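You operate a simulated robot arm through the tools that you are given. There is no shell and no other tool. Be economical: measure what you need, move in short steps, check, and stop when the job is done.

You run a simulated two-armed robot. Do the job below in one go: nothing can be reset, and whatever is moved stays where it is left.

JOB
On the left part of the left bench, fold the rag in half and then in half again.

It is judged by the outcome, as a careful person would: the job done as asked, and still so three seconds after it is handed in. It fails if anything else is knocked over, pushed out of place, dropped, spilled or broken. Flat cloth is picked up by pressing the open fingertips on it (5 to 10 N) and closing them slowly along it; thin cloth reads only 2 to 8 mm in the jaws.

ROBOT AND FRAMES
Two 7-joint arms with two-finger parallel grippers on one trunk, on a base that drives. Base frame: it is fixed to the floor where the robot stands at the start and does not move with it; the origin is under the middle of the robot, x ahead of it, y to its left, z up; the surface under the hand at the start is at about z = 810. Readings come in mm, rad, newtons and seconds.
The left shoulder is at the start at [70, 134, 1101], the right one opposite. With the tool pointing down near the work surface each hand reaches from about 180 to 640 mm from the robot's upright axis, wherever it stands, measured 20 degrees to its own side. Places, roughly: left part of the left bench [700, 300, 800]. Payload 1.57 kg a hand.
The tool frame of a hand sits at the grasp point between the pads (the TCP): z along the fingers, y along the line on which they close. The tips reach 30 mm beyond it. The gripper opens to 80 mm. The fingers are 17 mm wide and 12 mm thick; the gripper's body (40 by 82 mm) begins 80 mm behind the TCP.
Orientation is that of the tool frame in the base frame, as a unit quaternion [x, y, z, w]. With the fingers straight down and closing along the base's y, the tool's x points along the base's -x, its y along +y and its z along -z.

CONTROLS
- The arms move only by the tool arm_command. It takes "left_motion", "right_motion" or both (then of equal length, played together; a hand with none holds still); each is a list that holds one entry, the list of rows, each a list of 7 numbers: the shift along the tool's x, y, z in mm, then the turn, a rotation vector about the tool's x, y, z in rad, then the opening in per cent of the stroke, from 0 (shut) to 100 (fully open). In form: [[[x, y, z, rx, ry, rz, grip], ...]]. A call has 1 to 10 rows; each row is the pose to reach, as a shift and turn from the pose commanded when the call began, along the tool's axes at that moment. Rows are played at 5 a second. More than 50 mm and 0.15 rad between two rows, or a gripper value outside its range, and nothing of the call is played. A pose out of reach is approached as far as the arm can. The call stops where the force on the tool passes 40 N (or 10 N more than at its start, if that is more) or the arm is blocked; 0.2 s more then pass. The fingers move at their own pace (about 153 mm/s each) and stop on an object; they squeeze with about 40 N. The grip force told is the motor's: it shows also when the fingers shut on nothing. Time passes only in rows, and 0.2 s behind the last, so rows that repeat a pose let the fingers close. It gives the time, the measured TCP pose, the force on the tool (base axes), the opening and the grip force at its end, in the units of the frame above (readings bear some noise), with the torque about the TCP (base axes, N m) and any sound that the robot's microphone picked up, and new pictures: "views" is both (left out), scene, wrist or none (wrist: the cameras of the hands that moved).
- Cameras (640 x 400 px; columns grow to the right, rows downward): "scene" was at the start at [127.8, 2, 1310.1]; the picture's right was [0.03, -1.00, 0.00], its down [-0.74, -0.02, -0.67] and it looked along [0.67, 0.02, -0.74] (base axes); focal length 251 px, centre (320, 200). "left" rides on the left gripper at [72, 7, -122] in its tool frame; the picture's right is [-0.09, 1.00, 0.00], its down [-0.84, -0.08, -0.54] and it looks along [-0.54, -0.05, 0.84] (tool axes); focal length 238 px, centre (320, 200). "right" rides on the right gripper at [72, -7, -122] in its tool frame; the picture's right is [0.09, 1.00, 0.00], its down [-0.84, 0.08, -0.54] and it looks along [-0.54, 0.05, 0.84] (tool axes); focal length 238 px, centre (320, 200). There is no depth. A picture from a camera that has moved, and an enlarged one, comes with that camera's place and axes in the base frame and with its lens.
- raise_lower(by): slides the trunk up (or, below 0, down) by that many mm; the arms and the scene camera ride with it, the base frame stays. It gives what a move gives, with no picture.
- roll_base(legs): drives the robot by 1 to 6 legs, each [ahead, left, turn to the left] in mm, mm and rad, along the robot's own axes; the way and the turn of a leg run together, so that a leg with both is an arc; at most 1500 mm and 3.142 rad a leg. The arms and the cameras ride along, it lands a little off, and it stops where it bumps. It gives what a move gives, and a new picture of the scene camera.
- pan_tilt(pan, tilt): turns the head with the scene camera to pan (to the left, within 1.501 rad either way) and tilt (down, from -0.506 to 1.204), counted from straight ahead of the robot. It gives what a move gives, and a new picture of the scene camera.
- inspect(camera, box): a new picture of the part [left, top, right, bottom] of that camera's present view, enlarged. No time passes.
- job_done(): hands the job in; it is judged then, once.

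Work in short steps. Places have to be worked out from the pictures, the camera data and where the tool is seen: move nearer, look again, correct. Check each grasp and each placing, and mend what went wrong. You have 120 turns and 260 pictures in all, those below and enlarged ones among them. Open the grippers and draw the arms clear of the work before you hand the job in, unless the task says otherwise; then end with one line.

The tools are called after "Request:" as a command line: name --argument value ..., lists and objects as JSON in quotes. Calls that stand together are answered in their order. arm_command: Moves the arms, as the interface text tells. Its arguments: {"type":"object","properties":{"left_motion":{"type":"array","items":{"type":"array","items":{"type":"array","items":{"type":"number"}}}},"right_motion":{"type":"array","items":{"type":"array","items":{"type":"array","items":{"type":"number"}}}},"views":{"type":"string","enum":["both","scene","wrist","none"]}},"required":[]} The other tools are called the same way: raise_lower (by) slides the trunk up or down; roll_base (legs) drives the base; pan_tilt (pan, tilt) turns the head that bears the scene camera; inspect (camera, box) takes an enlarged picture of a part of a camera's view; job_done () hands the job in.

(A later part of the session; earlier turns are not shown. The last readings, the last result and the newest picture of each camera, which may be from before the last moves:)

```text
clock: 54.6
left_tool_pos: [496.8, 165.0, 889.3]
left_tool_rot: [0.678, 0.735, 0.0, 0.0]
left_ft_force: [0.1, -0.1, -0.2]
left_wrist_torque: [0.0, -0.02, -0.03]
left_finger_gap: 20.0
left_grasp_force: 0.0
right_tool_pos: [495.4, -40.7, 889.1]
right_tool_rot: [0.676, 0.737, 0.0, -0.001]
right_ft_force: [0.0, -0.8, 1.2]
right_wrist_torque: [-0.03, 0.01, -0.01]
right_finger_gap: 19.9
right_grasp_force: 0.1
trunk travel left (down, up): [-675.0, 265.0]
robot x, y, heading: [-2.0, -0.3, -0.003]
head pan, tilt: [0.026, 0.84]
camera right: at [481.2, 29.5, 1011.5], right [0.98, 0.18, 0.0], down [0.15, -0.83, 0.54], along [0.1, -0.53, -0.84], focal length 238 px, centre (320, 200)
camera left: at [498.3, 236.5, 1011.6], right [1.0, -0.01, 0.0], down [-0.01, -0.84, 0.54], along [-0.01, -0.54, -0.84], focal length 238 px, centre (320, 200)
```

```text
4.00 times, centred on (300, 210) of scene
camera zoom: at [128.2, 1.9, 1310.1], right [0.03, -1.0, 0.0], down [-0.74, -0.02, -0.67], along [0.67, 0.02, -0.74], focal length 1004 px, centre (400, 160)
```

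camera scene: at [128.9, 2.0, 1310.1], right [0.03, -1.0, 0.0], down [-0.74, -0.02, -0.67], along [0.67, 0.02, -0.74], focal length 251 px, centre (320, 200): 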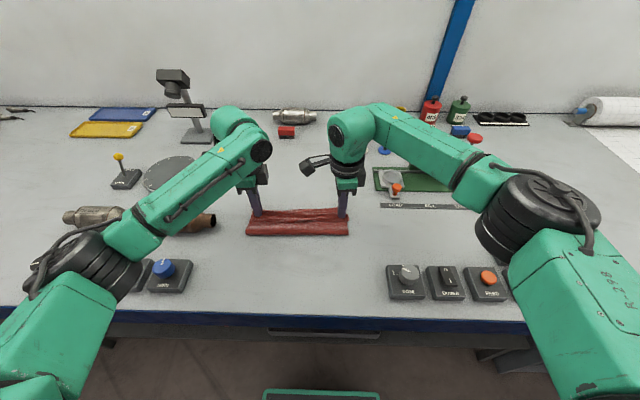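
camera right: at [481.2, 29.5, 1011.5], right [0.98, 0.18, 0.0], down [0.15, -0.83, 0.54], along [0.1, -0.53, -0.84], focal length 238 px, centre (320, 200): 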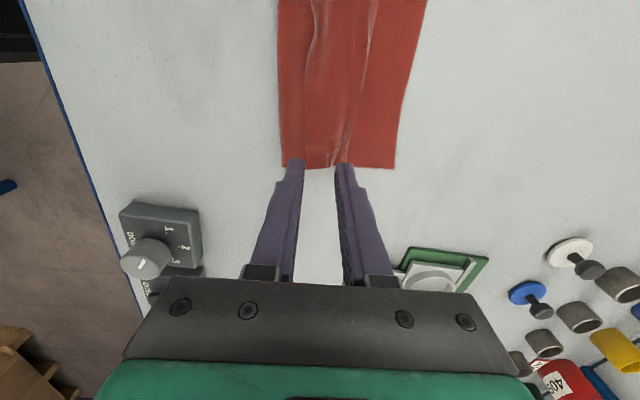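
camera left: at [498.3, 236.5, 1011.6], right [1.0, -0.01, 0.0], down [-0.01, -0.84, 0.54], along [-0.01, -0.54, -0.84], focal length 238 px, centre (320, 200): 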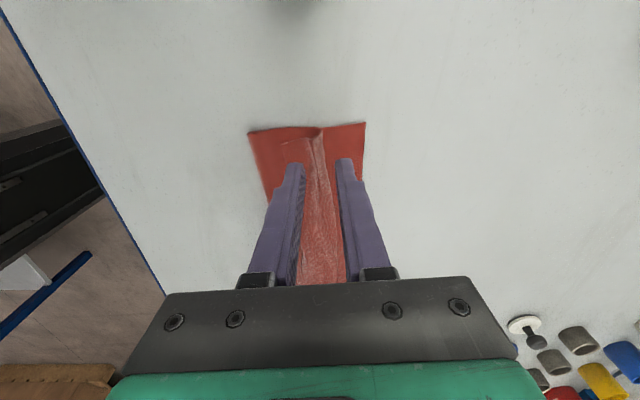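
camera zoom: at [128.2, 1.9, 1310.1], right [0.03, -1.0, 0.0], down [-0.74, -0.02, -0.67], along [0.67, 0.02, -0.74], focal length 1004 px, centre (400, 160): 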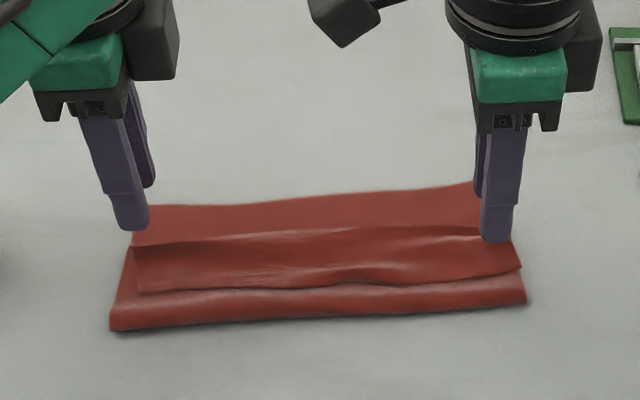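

Released. The hem's free edge is at x≈467 (left) and 486 (right), about 30 mm wide. I'm positioning to pinch it near its free edge and flip it forward.

Request:
arm_command --left_motion '[[[-9, -17, 5, 0, 0, 0, 18], [-9, -17, 20, 0, 0, 0, 18], [-9, -17, 34, 0, 0, 0, 18], [-9, -17, 34, 0, 0, 0, 18]]]' --right_motion '[[[-1, 3, 5, 0, 0, 0, 18], [-1, 3, 20, 0, 0, 0, 18], [-1, 3, 34, 0, 0, 0, 18], [-1, 3, 34, 0, 0, 0, 18]]]' --views "wrist"

```text
clock: 55.6
left_tool_pos: [480.5, 153.1, 854.6]
left_tool_rot: [0.677, 0.736, 0.0, 0.0]
left_ft_force: [0.1, 0.2, 0.1]
left_wrist_torque: [0.02, 0.05, -0.01]
left_finger_gap: 14.3
left_grasp_force: 0.0
right_tool_pos: [498.0, -41.7, 853.2]
right_tool_rot: [0.677, 0.736, 0.0, -0.001]
right_ft_force: [0.3, -0.8, -0.3]
right_wrist_torque: [-0.02, -0.02, -0.01]
right_finger_gap: 14.3
right_grasp_force: 0.1
trunk travel left (down, up): [-675.0, 265.0]
robot x, y, heading: [2.3, -0.4, 0.0]
head pan, tilt: [0.026, 0.84]
camera right: at [484.8, 28.1, 976.6], right [0.98, 0.18, 0.0], down [0.15, -0.83, 0.54], along [0.1, -0.53, -0.84], focal length 238 px, centre (320, 200)
camera left: at [481.4, 226.1, 976.8], right [1.0, -0.01, 0.0], down [-0.01, -0.84, 0.54], along [-0.01, -0.54, -0.84], focal length 238 px, centre (320, 200)
```

right: 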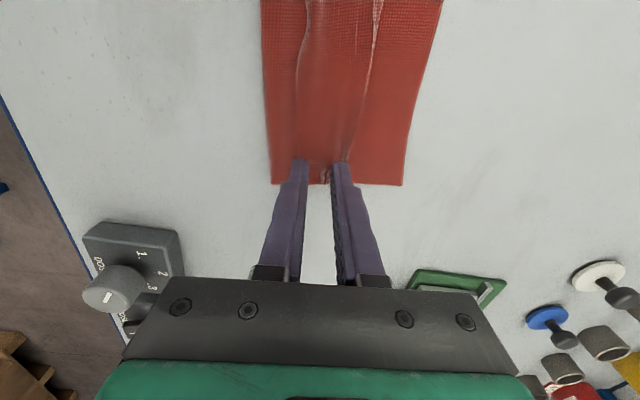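
left: 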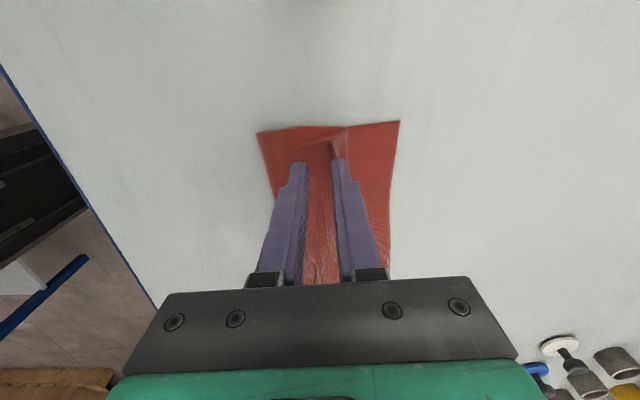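

Jaws straddle the hem in both views. Descending to press.

Request:
arm_command --left_motion '[[[0, 0, 5, 0, 0, 0, 18], [0, 0, 8, 0, 0, 0, 18], [0, 0, 9.5, 0, 0, 0, 18], [0, 0, 9.5, 0, 0, 0, 18]]]' --right_motion '[[[0, 0, 5, 0, 0, 0, 18], [0, 0, 8, 0, 0, 0, 18], [0, 0, 9.5, 0, 0, 0, 18], [0, 0, 9.5, 0, 0, 0, 18]]]' --views "none"

```text
clock: 56.6
left_tool_pos: [479.6, 154.9, 845.9]
left_tool_rot: [0.677, 0.736, 0.0, 0.0]
left_ft_force: [0.6, -0.4, -0.4]
left_wrist_torque: [-0.02, 0.0, -0.03]
left_finger_gap: 14.2
left_grasp_force: 0.0
right_tool_pos: [498.6, -41.4, 844.4]
right_tool_rot: [0.676, 0.737, 0.0, -0.001]
right_ft_force: [0.3, 0.4, 1.3]
right_wrist_torque: [0.01, -0.03, 0.0]
right_finger_gap: 14.5
right_grasp_force: 0.0
trunk travel left (down, up): [-675.0, 265.0]
robot x, y, heading: [2.3, -1.1, 0.001]
head pan, tilt: [0.026, 0.84]
```

Close to contact; pressing a further 1.5–2 mm.

Request:
arm_command --left_motion '[[[0, 0, 1, 0, 0, 0, 18], [0, 0, 2, 0, 0, 0, 18], [0, 0, 2, 0, 0, 0, 18]]]' --right_motion '[[[0, 0, 0.7, 0, 0, 0, 18], [0, 0, 1.3, 0, 0, 0, 18], [0, 0, 1.3, 0, 0, 0, 18]]]' --views "none"

```text
clock: 57.5
left_tool_pos: [479.2, 153.0, 841.9]
left_tool_rot: [0.678, 0.735, -0.001, 0.001]
left_ft_force: [0.4, 0.0, 0.7]
left_wrist_torque: [-0.02, 0.0, -0.01]
left_finger_gap: 14.5
left_grasp_force: 0.2
right_tool_pos: [498.1, -41.9, 843.6]
right_tool_rot: [0.677, 0.736, 0.001, -0.001]
right_ft_force: [1.8, 0.2, 7.6]
right_wrist_torque: [-0.03, -0.03, -0.02]
right_finger_gap: 14.3
right_grasp_force: 0.1
trunk travel left (down, up): [-675.0, 265.0]
robot x, y, heading: [4.2, 2.8, -0.003]
head pan, tilt: [0.026, 0.84]
```

Left needs about 1.5 mm more; I'm pressing it and adding a little on the right.

Request:
arm_command --left_motion '[[[0, 0, 1, 0, 0, 0, 18], [0, 0, 1.6, 0, 0, 0, 18], [0, 0, 1.6, 0, 0, 0, 18]]]' --right_motion '[[[0, 0, 0.2, 0, 0, 0, 18], [0, 0, 0.3, 0, 0, 0, 18], [0, 0, 0.3, 0, 0, 0, 18]]]' --views "none"

```text
clock: 58.2
left_tool_pos: [478.7, 154.8, 843.0]
left_tool_rot: [0.677, 0.736, 0.001, 0.002]
left_ft_force: [2.3, -1.0, 9.3]
left_wrist_torque: [0.07, -0.09, -0.02]
left_finger_gap: 14.6
left_grasp_force: 0.2
right_tool_pos: [496.8, -41.8, 842.4]
right_tool_rot: [0.676, 0.737, 0.001, -0.001]
right_ft_force: [1.4, 0.0, 8.1]
right_wrist_torque: [0.0, -0.05, 0.01]
right_finger_gap: 14.2
right_grasp_force: 0.0
trunk travel left (down, up): [-675.0, 265.0]
robot x, y, heading: [2.8, -1.7, -0.003]
head pan, tilt: [0.026, 0.84]
```

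9 and 8 N: closing slowly.

Request:
arm_command --left_motion '[[[0, 0, 0.2, 0, 0, 0, 16], [0, 0, 0.2, 0, 0, 0, 14], [0, 0, 0.2, 0, 0, 0, 12], [0, 0, 0.2, 0, 0, 0, 10], [0, 0, 0.2, 0, 0, 0, 8], [0, 0, 0.2, 0, 0, 0, 6], [0, 0, 0.2, 0, 0, 0, 4], [0, 0, 0.2, 0, 0, 0, 2], [0, 0, 0.2, 0, 0, 0, 0], [0, 0, 0.2, 0, 0, 0, 0]]]' --right_motion '[[[0, 0, 0.3, 0, 0, 0, 16], [0, 0, 0.3, 0, 0, 0, 14], [0, 0, 0.3, 0, 0, 0, 12], [0, 0, 0.3, 0, 0, 0, 10], [0, 0, 0.3, 0, 0, 0, 8], [0, 0, 0.3, 0, 0, 0, 6], [0, 0, 0.3, 0, 0, 0, 4], [0, 0, 0.3, 0, 0, 0, 2], [0, 0, 0.3, 0, 0, 0, 0], [0, 0, 0.3, 0, 0, 0, 0]]]' --views "wrist"

```text
clock: 60.5
left_tool_pos: [478.2, 154.4, 841.9]
left_tool_rot: [0.678, 0.735, 0.001, 0.001]
left_ft_force: [1.6, 0.2, 14.5]
left_wrist_torque: [0.04, -0.03, 0.01]
left_finger_gap: 0.0
left_grasp_force: 21.0
right_tool_pos: [496.2, -41.9, 842.6]
right_tool_rot: [0.677, 0.736, 0.002, -0.001]
right_ft_force: [-0.2, -0.5, 6.0]
right_wrist_torque: [0.0, -0.02, 0.01]
right_finger_gap: 1.4
right_grasp_force: 23.6
trunk travel left (down, up): [-675.0, 265.0]
robot x, y, heading: [-1.1, -0.9, -0.002]
head pan, tilt: [0.026, 0.84]
camera right: at [483.0, 28.2, 966.2], right [0.98, 0.18, 0.0], down [0.15, -0.83, 0.54], along [0.1, -0.53, -0.84], focal length 238 px, centre (320, 200)
camera left: at [479.3, 226.4, 965.7], right [1.0, -0.01, 0.0], down [-0.01, -0.84, 0.54], along [0.0, -0.54, -0.84], focal length 238 px, centre (320, 200)
```

right: 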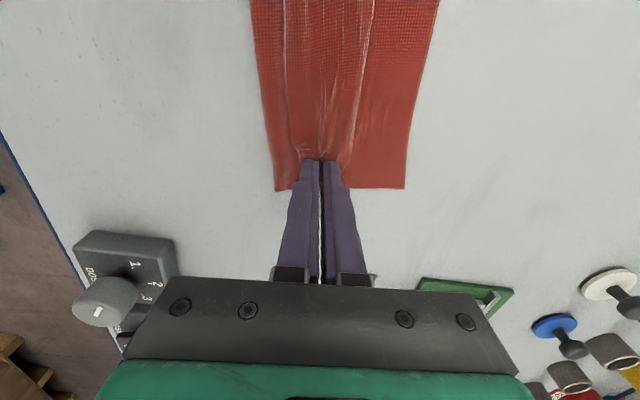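
left: 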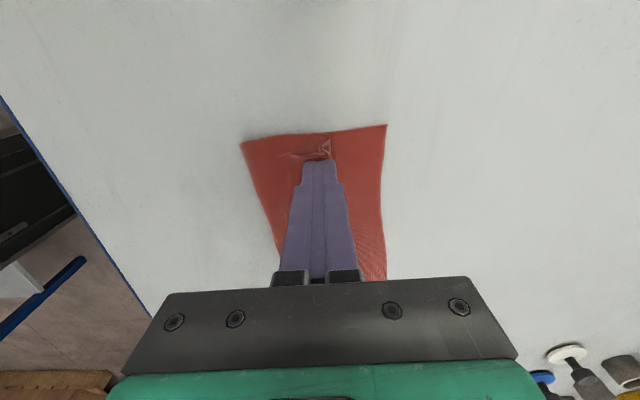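

The right holds (1.4 mm); the left slipped. I'll zoom in to see where the left hem lies.

Request:
arm_command --left_motion '[[[0, 0, -4, 0, 0, 0, 10], [0, 0, -12, 0, 0, 0, 22], [0, 0, -12, 0, 0, 0, 22]]]' --views "none"

Request:
inspect --camera "left" --box '[220, 100, 420, 225]'

```text
clock: 61.2
left_tool_pos: [479.3, 154.9, 854.1]
left_tool_rot: [0.678, 0.735, 0.0, 0.0]
left_ft_force: [-0.2, 0.4, 0.0]
left_wrist_torque: [0.02, -0.01, -0.01]
left_finger_gap: 17.9
left_grasp_force: 0.1
right_tool_pos: [497.6, -41.8, 843.1]
right_tool_rot: [0.676, 0.737, 0.001, 0.0]
right_ft_force: [-2.6, -1.5, 11.7]
right_wrist_torque: [-0.09, 0.04, -0.01]
right_finger_gap: 1.9
right_grasp_force: 23.8
trunk travel left (down, up): [-675.0, 265.0]
robot x, y, heading: [2.0, -2.2, 0.001]
head pan, tilt: [0.026, 0.84]
```

```text
3.20 times, centred on (320, 162) of left
camera zoom: at [480.2, 226.8, 977.1], right [1.0, -0.01, 0.0], down [-0.01, -0.84, 0.54], along [-0.01, -0.54, -0.84], focal length 763 px, centre (320, 320)
```

zoom: 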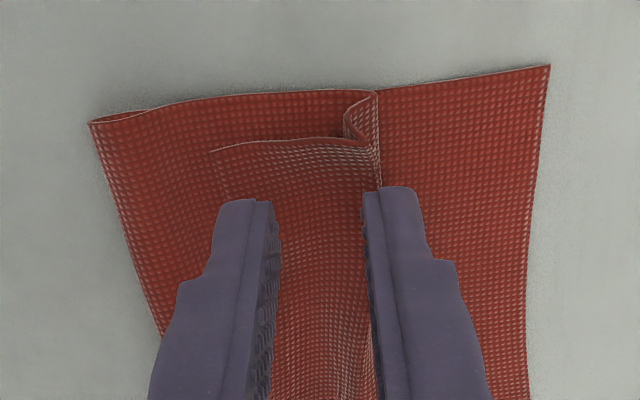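

The zoom clearly shows the hem spanning -21 to +13 mm around the jaw centre. I'm shifting 4 mm nearer, opening to 20 mm and pressing.

Request:
arm_command --left_motion '[[[0, -4, 4, 0, 0, 0, 25], [0, -4, 9, 0, 0, 0, 25], [0, -4, 11, 0, 0, 0, 25], [0, -4, 12.5, 0, 0, 0, 25], [0, -4, 12.5, 0, 0, 0, 25]]]' --views "none"

```text
clock: 62.5
left_tool_pos: [474.1, 153.7, 842.0]
left_tool_rot: [0.678, 0.735, 0.001, 0.002]
left_ft_force: [0.0, 1.7, 10.2]
left_wrist_torque: [0.12, -0.03, 0.02]
left_finger_gap: 19.7
left_grasp_force: 0.1
right_tool_pos: [496.8, -41.3, 842.3]
right_tool_rot: [0.676, 0.737, 0.002, -0.001]
right_ft_force: [1.0, -1.0, 8.5]
right_wrist_torque: [-0.05, -0.06, -0.01]
right_finger_gap: 1.7
right_grasp_force: 23.6
trunk travel left (down, up): [-675.0, 265.0]
robot x, y, heading: [1.6, 0.3, -0.003]
head pan, tilt: [0.026, 0.84]
```

10 N; closing slowly.

Request:
arm_command --left_motion '[[[0, 0, 0.4, 0, 0, 0, 22], [0, 0, 0.4, 0, 0, 0, 19], [0, 0, 0.4, 0, 0, 0, 16], [0, 0, 0.4, 0, 0, 0, 13], [0, 0, 0.4, 0, 0, 0, 10], [0, 0, 0.4, 0, 0, 0, 7], [0, 0, 0.4, 0, 0, 0, 4], [0, 0, 0.4, 0, 0, 0, 2], [0, 0, 0.4, 0, 0, 0, 0], [0, 0, 0.4, 0, 0, 0, 0]]]' --views "none"

Request:
inspect --camera "left" --box '[220, 100, 420, 225]'

Request:
inspect --camera "right" --box '[220, 100, 420, 225]'

```text
clock: 64.7
left_tool_pos: [474.9, 153.4, 843.2]
left_tool_rot: [0.677, 0.736, 0.0, 0.001]
left_ft_force: [3.4, -1.9, 21.2]
left_wrist_torque: [-0.01, -0.13, -0.01]
left_finger_gap: 4.6
left_grasp_force: 25.2
right_tool_pos: [495.3, -41.2, 842.4]
right_tool_rot: [0.676, 0.737, 0.001, 0.0]
right_ft_force: [0.3, 2.8, 5.0]
right_wrist_torque: [0.04, -0.02, 0.01]
right_finger_gap: 1.6
right_grasp_force: 23.1
trunk travel left (down, up): [-675.0, 265.0]
robot x, y, heading: [2.8, -1.3, -0.004]
head pan, tilt: [0.026, 0.84]
```

```text
3.20 times, centred on (320, 162) of left
camera zoom: at [475.3, 225.5, 965.8], right [1.0, -0.01, 0.0], down [-0.01, -0.84, 0.54], along [0.0, -0.54, -0.84], focal length 763 px, centre (320, 320)
```

zoom: 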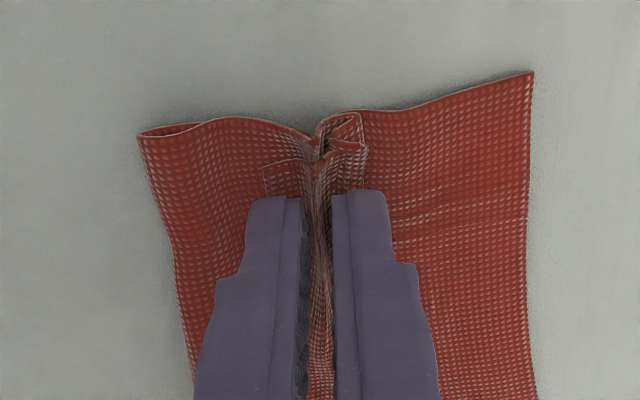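

```text
3.20 times, centred on (320, 162) of right
camera zoom: at [482.7, 28.0, 966.3], right [0.98, 0.18, 0.0], down [0.15, -0.83, 0.54], along [0.1, -0.53, -0.84], focal length 763 px, centre (320, 320)
```

zoom: 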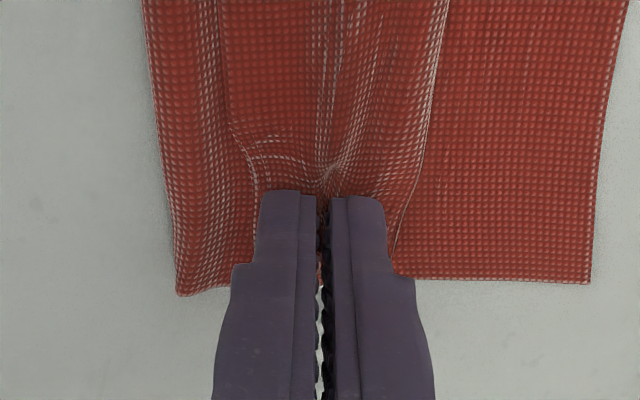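

The left caught two layers (4.6 mm: hem plus the layer below). I'm releasing it and retrying with a lighter press.

Request:
arm_command --left_motion '[[[0, 0, 0, 0, 0, 0, 25], [0, 0, -4, 0, 0, 0, 25], [0, 0, -12, 0, 0, 0, 25], [0, 0, -12, 0, 0, 0, 25]]]' --views "none"

Request:
inspect --camera "left" --box '[220, 100, 420, 225]'

```text
clock: 65.7
left_tool_pos: [475.6, 153.5, 854.1]
left_tool_rot: [0.677, 0.736, 0.0, 0.0]
left_ft_force: [-0.4, -0.1, -0.3]
left_wrist_torque: [-0.02, -0.02, 0.02]
left_finger_gap: 20.0
left_grasp_force: 0.1
right_tool_pos: [496.7, -40.9, 842.6]
right_tool_rot: [0.676, 0.737, 0.001, 0.0]
right_ft_force: [0.0, -1.1, 12.2]
right_wrist_torque: [-0.12, 0.04, -0.01]
right_finger_gap: 1.4
right_grasp_force: 23.4
trunk travel left (down, up): [-675.0, 265.0]
robot x, y, heading: [1.8, -0.1, 0.004]
head pan, tilt: [0.026, 0.84]
```

```text
3.20 times, centred on (320, 162) of left
camera zoom: at [476.2, 226.0, 976.3], right [1.0, -0.01, 0.0], down [-0.01, -0.84, 0.54], along [-0.01, -0.54, -0.84], focal length 763 px, centre (320, 320)
```

zoom: 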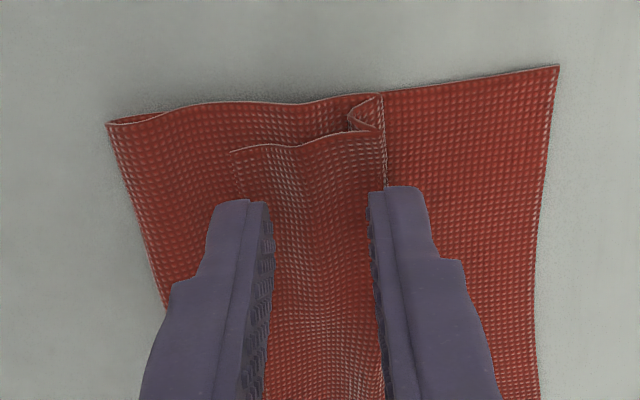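

The hem relaxed to its earlier shape. I'm pressing lightly this time with a 16 mm opening.

Request:
arm_command --left_motion '[[[0, -2, 4, 0, 0, 0, 20], [0, -2, 9, 0, 0, 0, 20], [0, -2, 11, 0, 0, 0, 20], [0, -2, 11.8, 0, 0, 0, 20], [0, -2, 11.8, 0, 0, 0, 20]]]' --views "none"

```text
clock: 66.8
left_tool_pos: [471.7, 154.0, 842.0]
left_tool_rot: [0.677, 0.736, 0.001, 0.002]
left_ft_force: [1.3, 0.2, 14.4]
left_wrist_torque: [0.14, -0.13, 0.0]
left_finger_gap: 16.6
left_grasp_force: 0.2
right_tool_pos: [497.0, -41.6, 842.6]
right_tool_rot: [0.676, 0.737, 0.001, 0.0]
right_ft_force: [1.2, -0.2, 8.1]
right_wrist_torque: [-0.02, -0.1, -0.04]
right_finger_gap: 1.5
right_grasp_force: 23.1
trunk travel left (down, up): [-675.0, 265.0]
robot x, y, heading: [-0.4, -7.8, 0.004]
head pan, tilt: [0.026, 0.84]
```

14 N is too firm; I'll back off 0.7 mm and close.

Request:
arm_command --left_motion '[[[0, 0, -0.8, 0, 0, 0, 20], [0, 0, -0.8, 0, 0, 0, 18], [0, 0, -0.8, 0, 0, 0, 15], [0, 0, -0.8, 0, 0, 0, 12], [0, 0, -0.8, 0, 0, 0, 10], [0, 0, -0.8, 0, 0, 0, 7], [0, 0, -0.8, 0, 0, 0, 4], [0, 0, -0.8, 0, 0, 0, 2], [0, 0, -0.8, 0, 0, 0, 0], [0, 0, -0.8, 0, 0, 0, 0]]]' --views "none"

Request:
inspect --camera "left" --box '[220, 100, 420, 225]'

```text
clock: 69.0
left_tool_pos: [471.8, 152.9, 842.5]
left_tool_rot: [0.677, 0.736, 0.002, 0.001]
left_ft_force: [2.8, -0.6, 15.5]
left_wrist_torque: [0.04, -0.07, 0.0]
left_finger_gap: 2.3
left_grasp_force: 23.8
right_tool_pos: [497.3, -42.6, 844.2]
right_tool_rot: [0.676, 0.737, 0.001, 0.0]
right_ft_force: [-0.9, 2.3, 7.2]
right_wrist_torque: [-0.02, -0.01, 0.0]
right_finger_gap: 1.7
right_grasp_force: 23.7
trunk travel left (down, up): [-675.0, 265.0]
robot x, y, heading: [0.8, 0.5, -0.005]
head pan, tilt: [0.026, 0.84]
```

```text
3.20 times, centred on (320, 162) of left
camera zoom: at [473.0, 225.3, 965.7], right [1.0, -0.01, 0.0], down [-0.01, -0.84, 0.54], along [0.0, -0.54, -0.84], focal length 763 px, centre (320, 320)
```

zoom: 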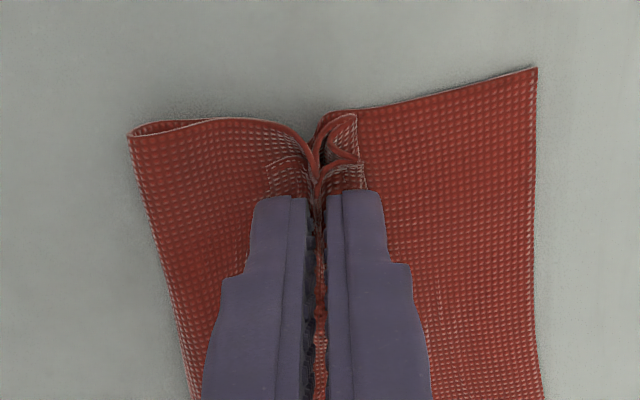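

Left reads 2.3 mm, a single layer. I'm lifting 18 mm to verify only the hem comes up.

Request:
arm_command --left_motion '[[[0, 1, -6, 0, 0, 0, 0], [0, 3, -12, 0, 0, 0, 0], [0, 6, -18, 0, 0, 0, 0], [0, 6, -18, 0, 0, 0, 0]]]' --right_motion '[[[0, 1, -6, 0, 0, 0, 0], [0, 3, -12, 0, 0, 0, 0], [0, 6, -18, 0, 0, 0, 0], [0, 6, -18, 0, 0, 0, 0]]]' --views "wrist"

Request:
inspect --camera "scene" --box '[220, 160, 380, 260]'

```text
clock: 70.0
left_tool_pos: [479.0, 154.9, 859.5]
left_tool_rot: [0.677, 0.736, -0.001, 0.0]
left_ft_force: [-0.1, 0.3, 0.2]
left_wrist_torque: [-0.05, -0.04, -0.02]
left_finger_gap: 2.7
left_grasp_force: 24.0
right_tool_pos: [503.8, -41.1, 860.8]
right_tool_rot: [0.676, 0.737, 0.0, -0.002]
right_ft_force: [1.0, 1.0, 0.2]
right_wrist_torque: [0.01, -0.01, -0.03]
right_finger_gap: 1.5
right_grasp_force: 23.2
trunk travel left (down, up): [-675.0, 265.0]
robot x, y, heading: [0.3, -2.3, -0.003]
head pan, tilt: [0.026, 0.84]
camera right: at [490.8, 29.7, 983.0], right [0.98, 0.18, 0.0], down [0.15, -0.83, 0.54], along [0.1, -0.53, -0.84], focal length 238 px, centre (320, 200)
camera left: at [480.3, 227.0, 982.2], right [1.0, -0.01, 0.0], down [-0.01, -0.84, 0.54], along [-0.01, -0.54, -0.84], focal length 238 px, centre (320, 200)
```

right: 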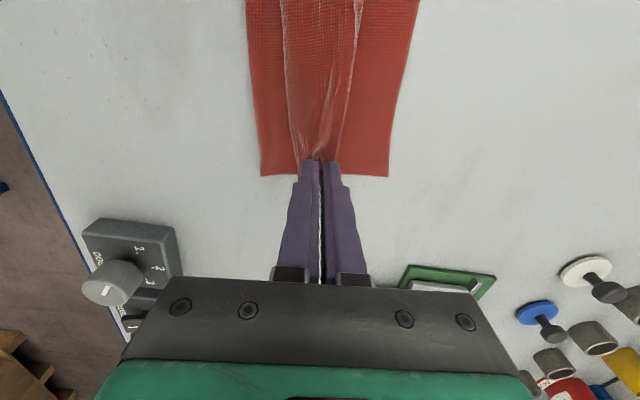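
left: 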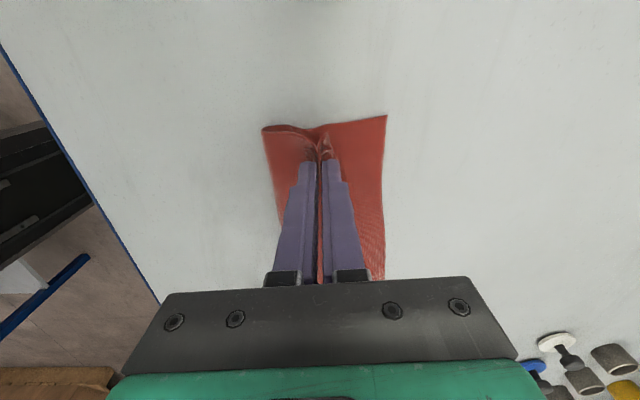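

```text
4.00 times, centred on (300, 210) of scene
camera zoom: at [129.0, 2.1, 1310.1], right [0.03, -1.0, 0.0], down [-0.74, -0.02, -0.67], along [0.67, 0.02, -0.74], focal length 1004 px, centre (400, 160)
```

zoom: 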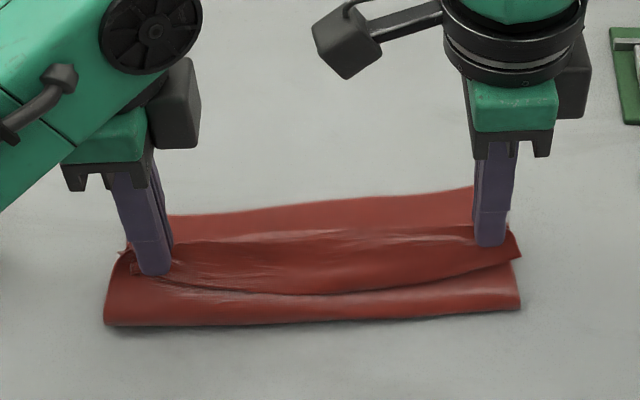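

I'm carrying the hem up and forward to flip it over to the far edge.

Request:
arm_command --left_motion '[[[-1, 8, -15, 0, 0, 0, 0], [-2, 20, -28, 0, 0, 0, 0], [-3, 34, -34, 0, 0, 0, 0], [-4, 48, -30, 0, 0, 0, 0], [-5, 58, -20, 0, 0, 0, 0], [-5, 66, -6, 0, 0, 0, 0], [-5, 70, 5, 0, 0, 0, 0], [-5, 70, 5, 0, 0, 0, 0]]]' --right_motion '[[[0, 5, -15, 0, 0, 0, 0], [-1, 12, -28, 0, 0, 0, 0], [-1, 22, -34, 0, 0, 0, 0], [-2, 32, -30, 0, 0, 0, 0], [-3, 40, -20, 0, 0, 0, 0], [-4, 46, -6, 0, 0, 0, 0], [-4, 49, 5, 0, 0, 0, 0], [-4, 49, 5, 0, 0, 0, 0]]]' --views "wrist"

Request:
inspect --camera "scene" --box '[220, 160, 380, 260]'

```text
clock: 71.8
left_tool_pos: [549.5, 154.2, 855.2]
left_tool_rot: [0.677, 0.736, -0.001, 0.0]
left_ft_force: [-0.2, -0.8, 0.0]
left_wrist_torque: [-0.01, -0.01, 0.02]
left_finger_gap: 2.5
left_grasp_force: 24.0
right_tool_pos: [552.9, -39.6, 855.1]
right_tool_rot: [0.676, 0.737, 0.0, -0.002]
right_ft_force: [-0.2, 0.1, -0.2]
right_wrist_torque: [0.01, 0.0, 0.01]
right_finger_gap: 1.3
right_grasp_force: 22.9
trunk travel left (down, up): [-675.0, 265.0]
robot x, y, heading: [2.5, -0.4, -0.002]
head pan, tilt: [0.026, 0.84]
camera right: at [540.1, 30.2, 978.2], right [0.98, 0.18, 0.0], down [0.15, -0.83, 0.54], along [0.1, -0.53, -0.84], focal length 238 px, centre (320, 200)
camera left: at [551.5, 226.7, 977.7], right [1.0, -0.01, 0.0], down [-0.01, -0.84, 0.54], along [-0.01, -0.54, -0.84], focal length 238 px, centre (320, 200)
```

right: 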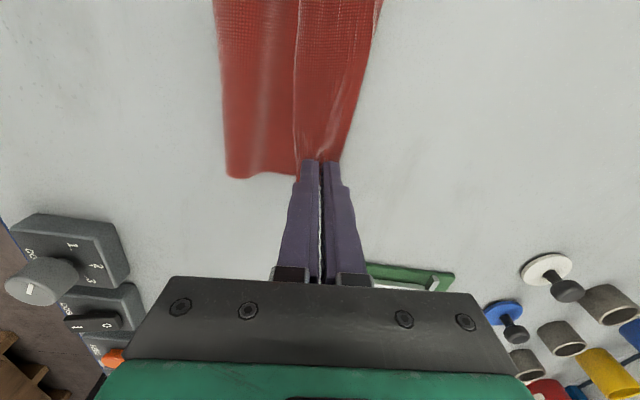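
left: 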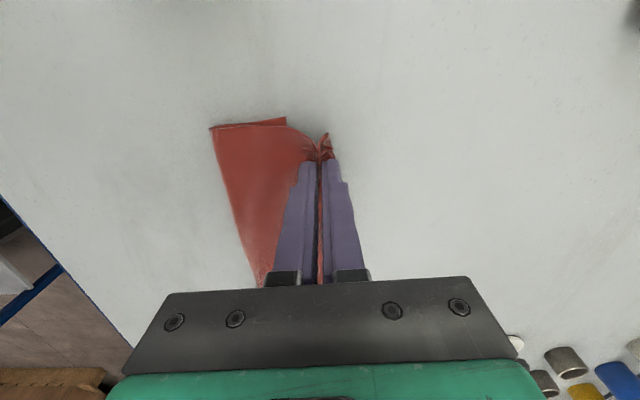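

```text
4.00 times, centred on (300, 210) of scene
camera zoom: at [128.7, 2.0, 1310.1], right [0.03, -1.0, 0.0], down [-0.74, -0.02, -0.67], along [0.67, 0.02, -0.74], focal length 1004 px, centre (400, 160)
```

zoom: 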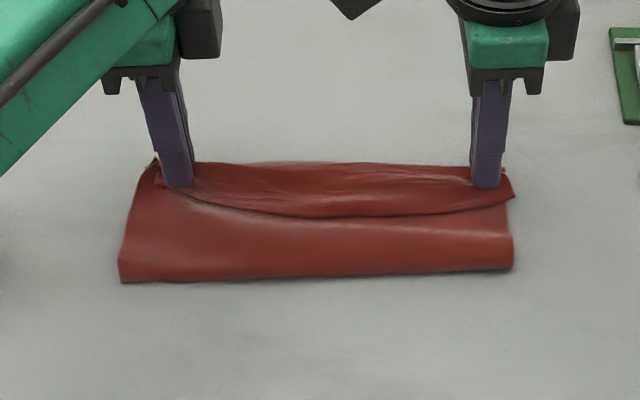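

The left dragged the layer below along, and gripping always leaves the free edge pointing back. A better way is to reopen the rag flat, grip the near edge, hang the whole rag, lay its lower half away from me, then bring the gripped edge back toward me on top, so the edge faces the right way. First I'm reopening.

Request:
arm_command --left_motion '[[[1, -15, -35, 0, 0, 0, 0], [4, -45, -62, 0, 0, 0, 0], [7, -85, -72, 0, 0, 0, 0], [10, -125, -65, 0, 0, 0, 0], [13, -158, -48, 0, 0, 0, 0], [15, -184, -28, 0, 0, 0, 0], [15, -182, -8, 0, 0, 0, 0], [15, -178, 10, 0, 0, 0, 0], [15, -178, 10, 0, 0, 0, 25], [15, -178, 4, 0, 0, 0, 25]]]' --right_motion '[[[1, -15, -35, 0, 0, 0, 0], [4, -45, -62, 0, 0, 0, 0], [7, -85, -72, 0, 0, 0, 0], [10, -125, -65, 0, 0, 0, 0], [13, -160, -48, 0, 0, 0, 0], [15, -188, -28, 0, 0, 0, 0], [15, -186, -8, 0, 0, 0, 0], [15, -182, 10, 0, 0, 0, 0], [15, -182, 10, 0, 0, 0, 25], [15, -182, 4, 0, 0, 0, 25]]]' --views "none"

Request:
arm_command --left_motion '[[[0, 0, -20, 0, 0, 0, 25], [0, 0, -50, 0, 0, 0, 25]]]' --right_motion '[[[0, 0, -20, 0, 0, 0, 25], [0, 0, -50, 0, 0, 0, 25]]]' --views "both"

```text
clock: 74.0
left_tool_pos: [369.9, 154.8, 851.7]
left_tool_rot: [0.677, 0.736, -0.001, 0.0]
left_ft_force: [0.7, 0.4, -0.2]
left_wrist_torque: [-0.04, 0.01, 0.01]
left_finger_gap: 20.2
left_grasp_force: 0.1
right_tool_pos: [371.5, -40.4, 851.3]
right_tool_rot: [0.676, 0.737, 0.0, -0.002]
right_ft_force: [-1.6, -0.3, -0.1]
right_wrist_torque: [0.01, 0.02, 0.0]
right_finger_gap: 20.1
right_grasp_force: 0.1
trunk travel left (down, up): [-675.0, 265.0]
robot x, y, heading: [0.0, 0.1, -0.004]
head pan, tilt: [0.026, 0.84]
```

```text
clock: 74.7
left_tool_pos: [370.3, 157.4, 900.7]
left_tool_rot: [0.678, 0.735, -0.001, -0.001]
left_ft_force: [0.2, 0.3, -0.5]
left_wrist_torque: [-0.01, 0.02, 0.01]
left_finger_gap: 20.1
left_grasp_force: 0.0
right_tool_pos: [369.4, -41.3, 901.6]
right_tool_rot: [0.676, 0.737, 0.0, -0.001]
right_ft_force: [0.7, -0.1, 0.5]
right_wrist_torque: [0.0, -0.03, -0.01]
right_finger_gap: 20.1
right_grasp_force: 0.0
trunk travel left (down, up): [-675.0, 265.0]
robot x, y, heading: [0.2, 0.1, 0.004]
head pan, tilt: [0.026, 0.84]
camera scene: at [128.5, 2.0, 1310.1], right [0.03, -1.0, 0.0], down [-0.74, -0.02, -0.67], along [0.67, 0.02, -0.74], focal length 251 px, centre (320, 200)
camera right: at [356.8, 28.7, 1023.8], right [0.98, 0.18, 0.0], down [0.15, -0.83, 0.54], along [0.1, -0.53, -0.84], focal length 238 px, centre (320, 200)
camera left: at [371.8, 228.9, 1023.6], right [1.0, -0.01, 0.0], down [-0.01, -0.84, 0.54], along [-0.01, -0.54, -0.84], focal length 238 px, centre (320, 200)
```

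scene: 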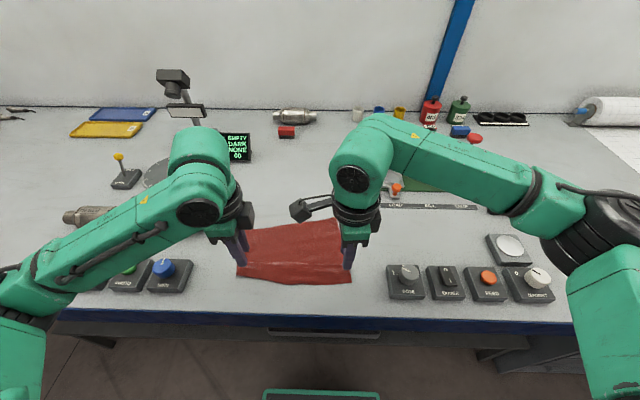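
right: 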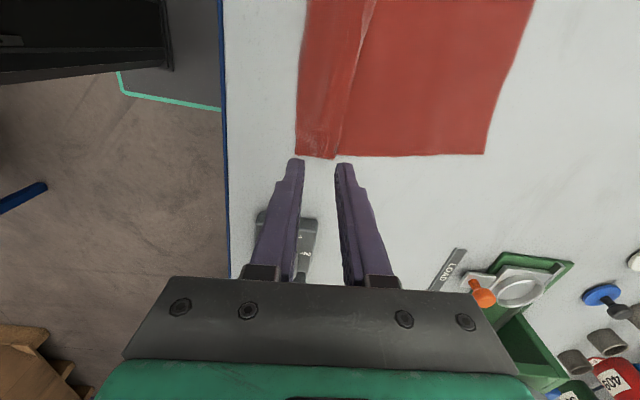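
left: 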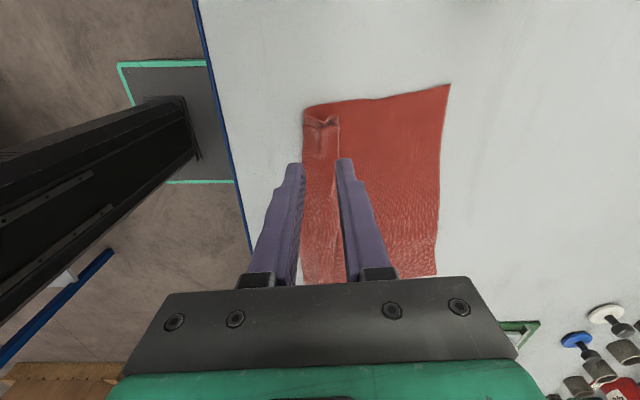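

I'll zoom on the near part to see how flat it lies.

Request:
inspect --camera "scene" --box '[220, 200, 380, 300]'

Request:
inspect --camera "right" --box '[270, 0, 590, 200]'

Request:
inspect --camera "left" --box '[270, 70, 470, 195]'

```text
4.00 times, centred on (300, 250) of scene
camera zoom: at [128.5, 2.0, 1310.1], right [0.03, -1.0, 0.0], down [-0.74, -0.02, -0.67], along [0.67, 0.02, -0.74], focal length 1004 px, centre (400, 0)
```

zoom: 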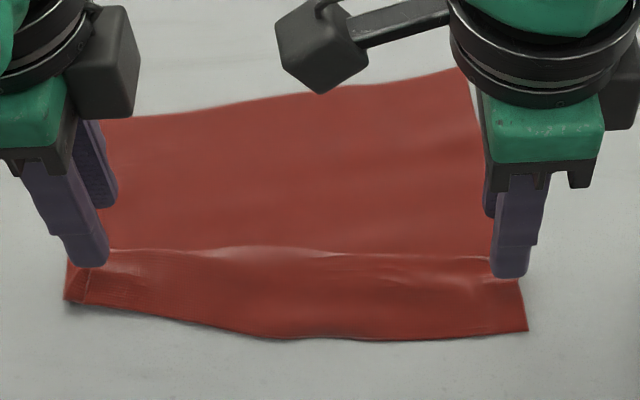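

```text
2.00 times, centred on (430, 100) of right
camera zoom: at [356.8, 28.7, 1023.8], right [0.98, 0.18, 0.0], down [0.15, -0.83, 0.54], along [0.1, -0.53, -0.84], focal length 477 px, centre (100, 400)
```

zoom: 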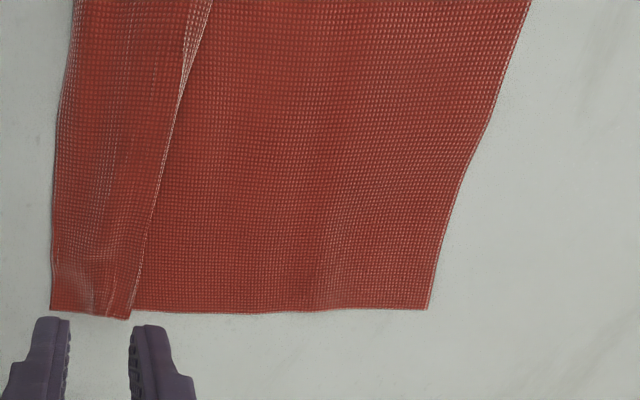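

```text
3.20 times, centred on (370, 132) of left
camera zoom: at [371.8, 228.9, 1023.6], right [1.0, -0.01, 0.0], down [-0.01, -0.84, 0.54], along [-0.01, -0.54, -0.84], focal length 763 px, centre (160, 416)
```

zoom: 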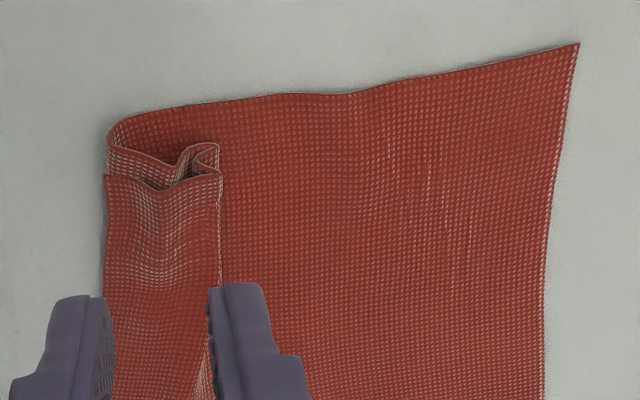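

Both near ends have a Z-fold: the free edge is the top layer at x≈352–387. Gripping only that top layer and hanging the rag will unfold it. I'm descending with a 16 mm opening centred on x≈366.

Request:
arm_command --left_motion '[[[0, -4, 15, 0, 0, 0, 20], [0, -4, 35, 0, 0, 0, 20], [0, -4, 50, 0, 0, 0, 20], [0, -4, 54, 0, 0, 0, 20], [0, -4, 54, 0, 0, 0, 20]]]' --right_motion '[[[0, -4, 15, 0, 0, 0, 20], [0, -4, 35, 0, 0, 0, 20], [0, -4, 50, 0, 0, 0, 20], [0, -4, 55, 0, 0, 0, 20], [0, -4, 55, 0, 0, 0, 20]]]' --views "none"

Request:
inspect --camera "left" --box '[220, 100, 420, 225]'

Request:
inspect --camera "right" --box '[220, 100, 420, 225]'

```text
clock: 75.8
left_tool_pos: [366.9, 156.5, 847.4]
left_tool_rot: [0.678, 0.735, -0.001, -0.001]
left_ft_force: [0.8, -0.1, -0.6]
left_wrist_torque: [-0.01, 0.03, 0.02]
left_finger_gap: 15.9
left_grasp_force: 0.0
right_tool_pos: [367.4, -41.2, 844.0]
right_tool_rot: [0.676, 0.737, 0.0, -0.001]
right_ft_force: [-0.5, 0.1, 0.7]
right_wrist_torque: [-0.02, -0.04, -0.02]
right_finger_gap: 15.9
right_grasp_force: 0.0
trunk travel left (down, up): [-675.0, 265.0]
robot x, y, heading: [-1.3, -0.4, -0.0]
head pan, tilt: [0.026, 0.84]
```

```text
3.20 times, centred on (320, 162) of left
camera zoom: at [368.3, 228.3, 969.1], right [1.0, -0.01, 0.0], down [-0.01, -0.84, 0.54], along [-0.01, -0.54, -0.84], focal length 763 px, centre (320, 320)
```

zoom: 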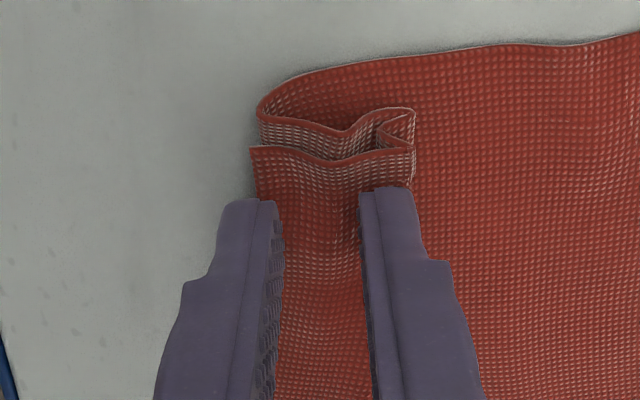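

```text
3.20 times, centred on (320, 162) of right
camera zoom: at [353.8, 29.1, 968.3], right [0.98, 0.18, 0.0], down [0.15, -0.83, 0.54], along [0.09, -0.53, -0.84], focal length 763 px, centre (320, 320)
```

zoom: 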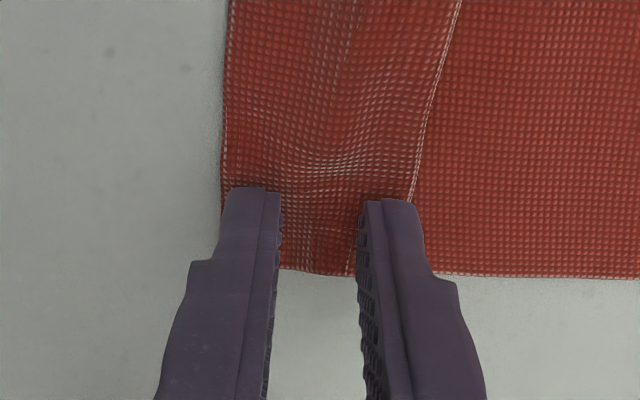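

Placement is good (left 6 mm inside the edge; right 12, so I'll shift it 4 mm nearer). Pressing lightly.

Request:
arm_command --left_motion '[[[0, 1, 1, 0, 0, 0, 20], [0, 1, 2.5, 0, 0, 0, 20], [0, 1, 2.5, 0, 0, 0, 20]]]' --right_motion '[[[0, -4, -1, 0, 0, 0, 20], [0, -4, 1.2, 0, 0, 0, 20], [0, -4, 1.2, 0, 0, 0, 20]]]' --views "none"

```text
clock: 76.7
left_tool_pos: [367.0, 154.9, 844.3]
left_tool_rot: [0.678, 0.735, -0.001, 0.0]
left_ft_force: [-0.5, 0.3, 0.2]
left_wrist_torque: [0.02, -0.03, -0.01]
left_finger_gap: 15.9
left_grasp_force: 0.0
right_tool_pos: [363.5, -40.4, 844.3]
right_tool_rot: [0.676, 0.737, 0.0, -0.001]
right_ft_force: [-0.8, 0.0, 0.1]
right_wrist_torque: [-0.02, 0.0, 0.0]
right_finger_gap: 16.1
right_grasp_force: 0.2
trunk travel left (down, up): [-675.0, 265.0]
robot x, y, heading: [0.5, -3.2, -0.001]
head pan, tilt: [0.026, 0.84]
```

Not in contact yet; a bit lower.

Request:
arm_command --left_motion '[[[0, 0, 1, 0, 0, 0, 20], [0, 0, 2, 0, 0, 0, 20], [0, 0, 2, 0, 0, 0, 20]]]' --right_motion '[[[0, 0, 1, 0, 0, 0, 20], [0, 0, 2, 0, 0, 0, 20], [0, 0, 2, 0, 0, 0, 20]]]' --views "none"

```text
clock: 77.5
left_tool_pos: [367.1, 156.7, 843.1]
left_tool_rot: [0.677, 0.736, 0.0, 0.002]
left_ft_force: [1.4, 0.1, 8.5]
left_wrist_torque: [0.09, -0.08, 0.01]
left_finger_gap: 16.4
left_grasp_force: 0.1
right_tool_pos: [362.0, -42.4, 843.2]
right_tool_rot: [0.676, 0.737, 0.0, -0.001]
right_ft_force: [0.3, 0.3, 2.1]
right_wrist_torque: [-0.04, -0.06, 0.0]
right_finger_gap: 16.0
right_grasp_force: 0.1
trunk travel left (down, up): [-675.0, 265.0]
robot x, y, heading: [4.0, 1.2, 0.001]
head pan, tilt: [0.026, 0.84]
```

Left is at 8.5 N; the right needs about 0.7 mm more. Closing both slowly.

Request:
arm_command --left_motion '[[[0, 0, 0, 0, 0, 0, 20], [0, 0, 0, 0, 0, 0, 17], [0, 0, 0, 0, 0, 0, 15], [0, 0, 0, 0, 0, 0, 12], [0, 0, 0, 0, 0, 0, 10], [0, 0, 0, 0, 0, 0, 7], [0, 0, 0, 0, 0, 0, 4], [0, 0, 0, 0, 0, 0, 2], [0, 0, 0, 0, 0, 0, 0], [0, 0, 0, 0, 0, 0, 0]]]' --right_motion '[[[0, 0, 1, 0, 0, 0, 20], [0, 0, 1, 0, 0, 0, 17], [0, 0, 1, 0, 0, 0, 15], [0, 0, 1, 0, 0, 0, 12], [0, 0, 1, 0, 0, 0, 10], [0, 0, 1, 0, 0, 0, 7], [0, 0, 1, 0, 0, 0, 4], [0, 0, 1, 0, 0, 0, 2], [0, 0, 1, 0, 0, 0, 0], [0, 0, 1, 0, 0, 0, 0]]]' --views "none"

Request:
inspect --camera "left" --box '[220, 100, 420, 225]'

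Request:
inspect --camera "right" --box '[220, 100, 420, 225]'

```text
clock: 79.7
left_tool_pos: [367.0, 154.8, 843.5]
left_tool_rot: [0.677, 0.736, 0.001, 0.0]
left_ft_force: [1.5, -0.5, 7.7]
left_wrist_torque: [0.01, -0.07, 0.0]
left_finger_gap: 0.1
left_grasp_force: 21.2
right_tool_pos: [360.6, -43.9, 842.7]
right_tool_rot: [0.677, 0.736, 0.001, 0.0]
right_ft_force: [1.7, 0.4, 13.5]
right_wrist_torque: [-0.05, -0.06, -0.02]
right_finger_gap: 2.1
right_grasp_force: 23.2
trunk travel left (down, up): [-675.0, 265.0]
robot x, y, heading: [3.7, -1.3, -0.003]
head pan, tilt: [0.026, 0.84]
```

```text
3.20 times, centred on (320, 162) of left
camera zoom: at [367.4, 228.2, 965.8], right [1.0, -0.01, 0.0], down [-0.01, -0.84, 0.54], along [0.0, -0.54, -0.84], focal length 763 px, centre (320, 320)
```

zoom: 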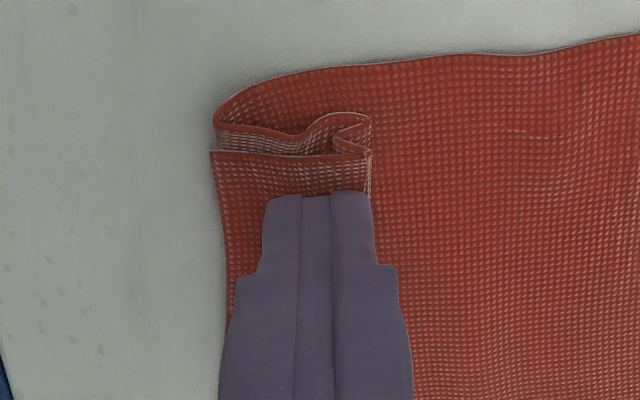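

```text
3.20 times, centred on (320, 162) of right
camera zoom: at [347.5, 27.0, 965.7], right [0.98, 0.18, 0.0], down [0.15, -0.83, 0.54], along [0.1, -0.53, -0.84], focal length 763 px, centre (320, 320)
```

zoom: 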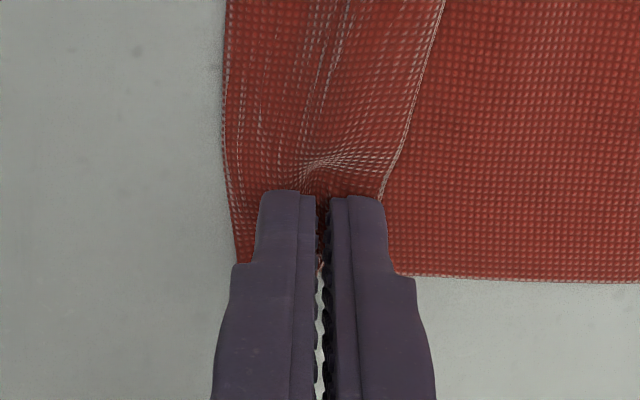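

Right holds one layer (2.1 mm); the left slid. I'm retrying the left, shifted 7 mm nearer with a little more pressure.

Request:
arm_command --left_motion '[[[0, 0, -2, 0, 0, 0, 10], [0, -7, -7, 0, 0, 0, 23], [0, -7, -7, 0, 0, 0, 23], [0, -7, -2, 0, 0, 0, 23], [0, -7, 0.5, 0, 0, 0, 23], [0, -7, 0.5, 0, 0, 0, 23]]]' --views "none"

Request:
inspect --camera "left" --box '[220, 100, 420, 225]'

```text
clock: 81.0
left_tool_pos: [360.7, 153.0, 842.6]
left_tool_rot: [0.677, 0.736, 0.002, 0.003]
left_ft_force: [-0.4, 3.2, 20.9]
left_wrist_torque: [0.2, -0.33, 0.09]
left_finger_gap: 18.3
left_grasp_force: 0.0
right_tool_pos: [359.5, -43.6, 842.1]
right_tool_rot: [0.677, 0.736, 0.0, 0.001]
right_ft_force: [0.2, -0.1, 8.6]
right_wrist_torque: [-0.02, -0.07, 0.0]
right_finger_gap: 1.6
right_grasp_force: 23.2
trunk travel left (down, up): [-675.0, 265.0]
robot x, y, heading: [0.9, -0.4, -0.001]
head pan, tilt: [0.026, 0.84]
```

```text
3.20 times, centred on (320, 162) of left
camera zoom: at [360.2, 227.2, 965.6], right [1.0, -0.01, 0.01], down [-0.01, -0.84, 0.54], along [0.0, -0.54, -0.84], focal length 763 px, centre (320, 320)
```

zoom: 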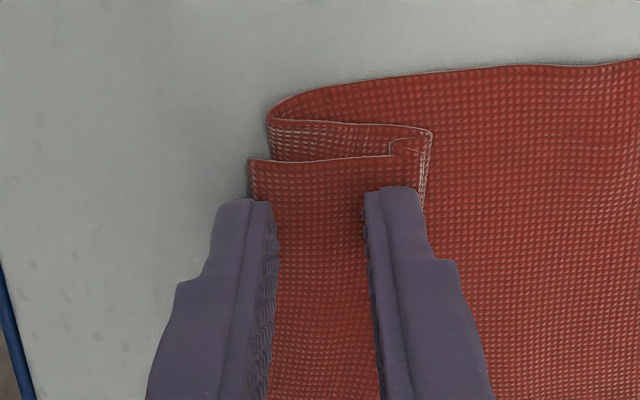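

Well placed at the free edge, though 21 N is too firm; I'll ease 0.9 mm and close.

Request:
arm_command --left_motion '[[[0, 0, -0.9, 0, 0, 0, 23], [0, 0, -0.9, 0, 0, 0, 20], [0, 0, -0.9, 0, 0, 0, 17], [0, 0, -0.9, 0, 0, 0, 14], [0, 0, -0.9, 0, 0, 0, 11], [0, 0, -0.9, 0, 0, 0, 8], [0, 0, -0.9, 0, 0, 0, 5], [0, 0, -0.9, 0, 0, 0, 2], [0, 0, -0.9, 0, 0, 0, 0], [0, 0, -0.9, 0, 0, 0, 0]]]' --views "none"

Request:
inspect --camera "left" --box '[220, 100, 420, 225]'

```text
clock: 83.2
left_tool_pos: [358.9, 154.5, 842.8]
left_tool_rot: [0.677, 0.736, 0.001, 0.0]
left_ft_force: [1.6, -0.1, 11.0]
left_wrist_torque: [0.06, -0.12, -0.05]
left_finger_gap: 0.0
left_grasp_force: 21.1
right_tool_pos: [360.2, -43.7, 843.3]
right_tool_rot: [0.676, 0.737, 0.001, 0.001]
right_ft_force: [-1.4, 0.3, 11.0]
right_wrist_torque: [-0.04, -0.02, 0.0]
right_finger_gap: 1.6
right_grasp_force: 23.2
trunk travel left (down, up): [-675.0, 265.0]
robot x, y, heading: [0.3, 0.8, 0.002]
head pan, tilt: [0.026, 0.84]
```

```text
3.20 times, centred on (320, 162) of left
camera zoom: at [360.4, 226.7, 965.9], right [1.0, -0.01, 0.0], down [-0.01, -0.84, 0.54], along [0.0, -0.54, -0.84], focal length 763 px, centre (320, 320)
```

zoom: 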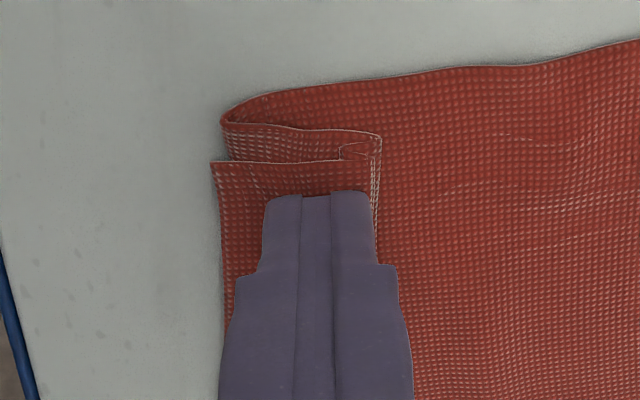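

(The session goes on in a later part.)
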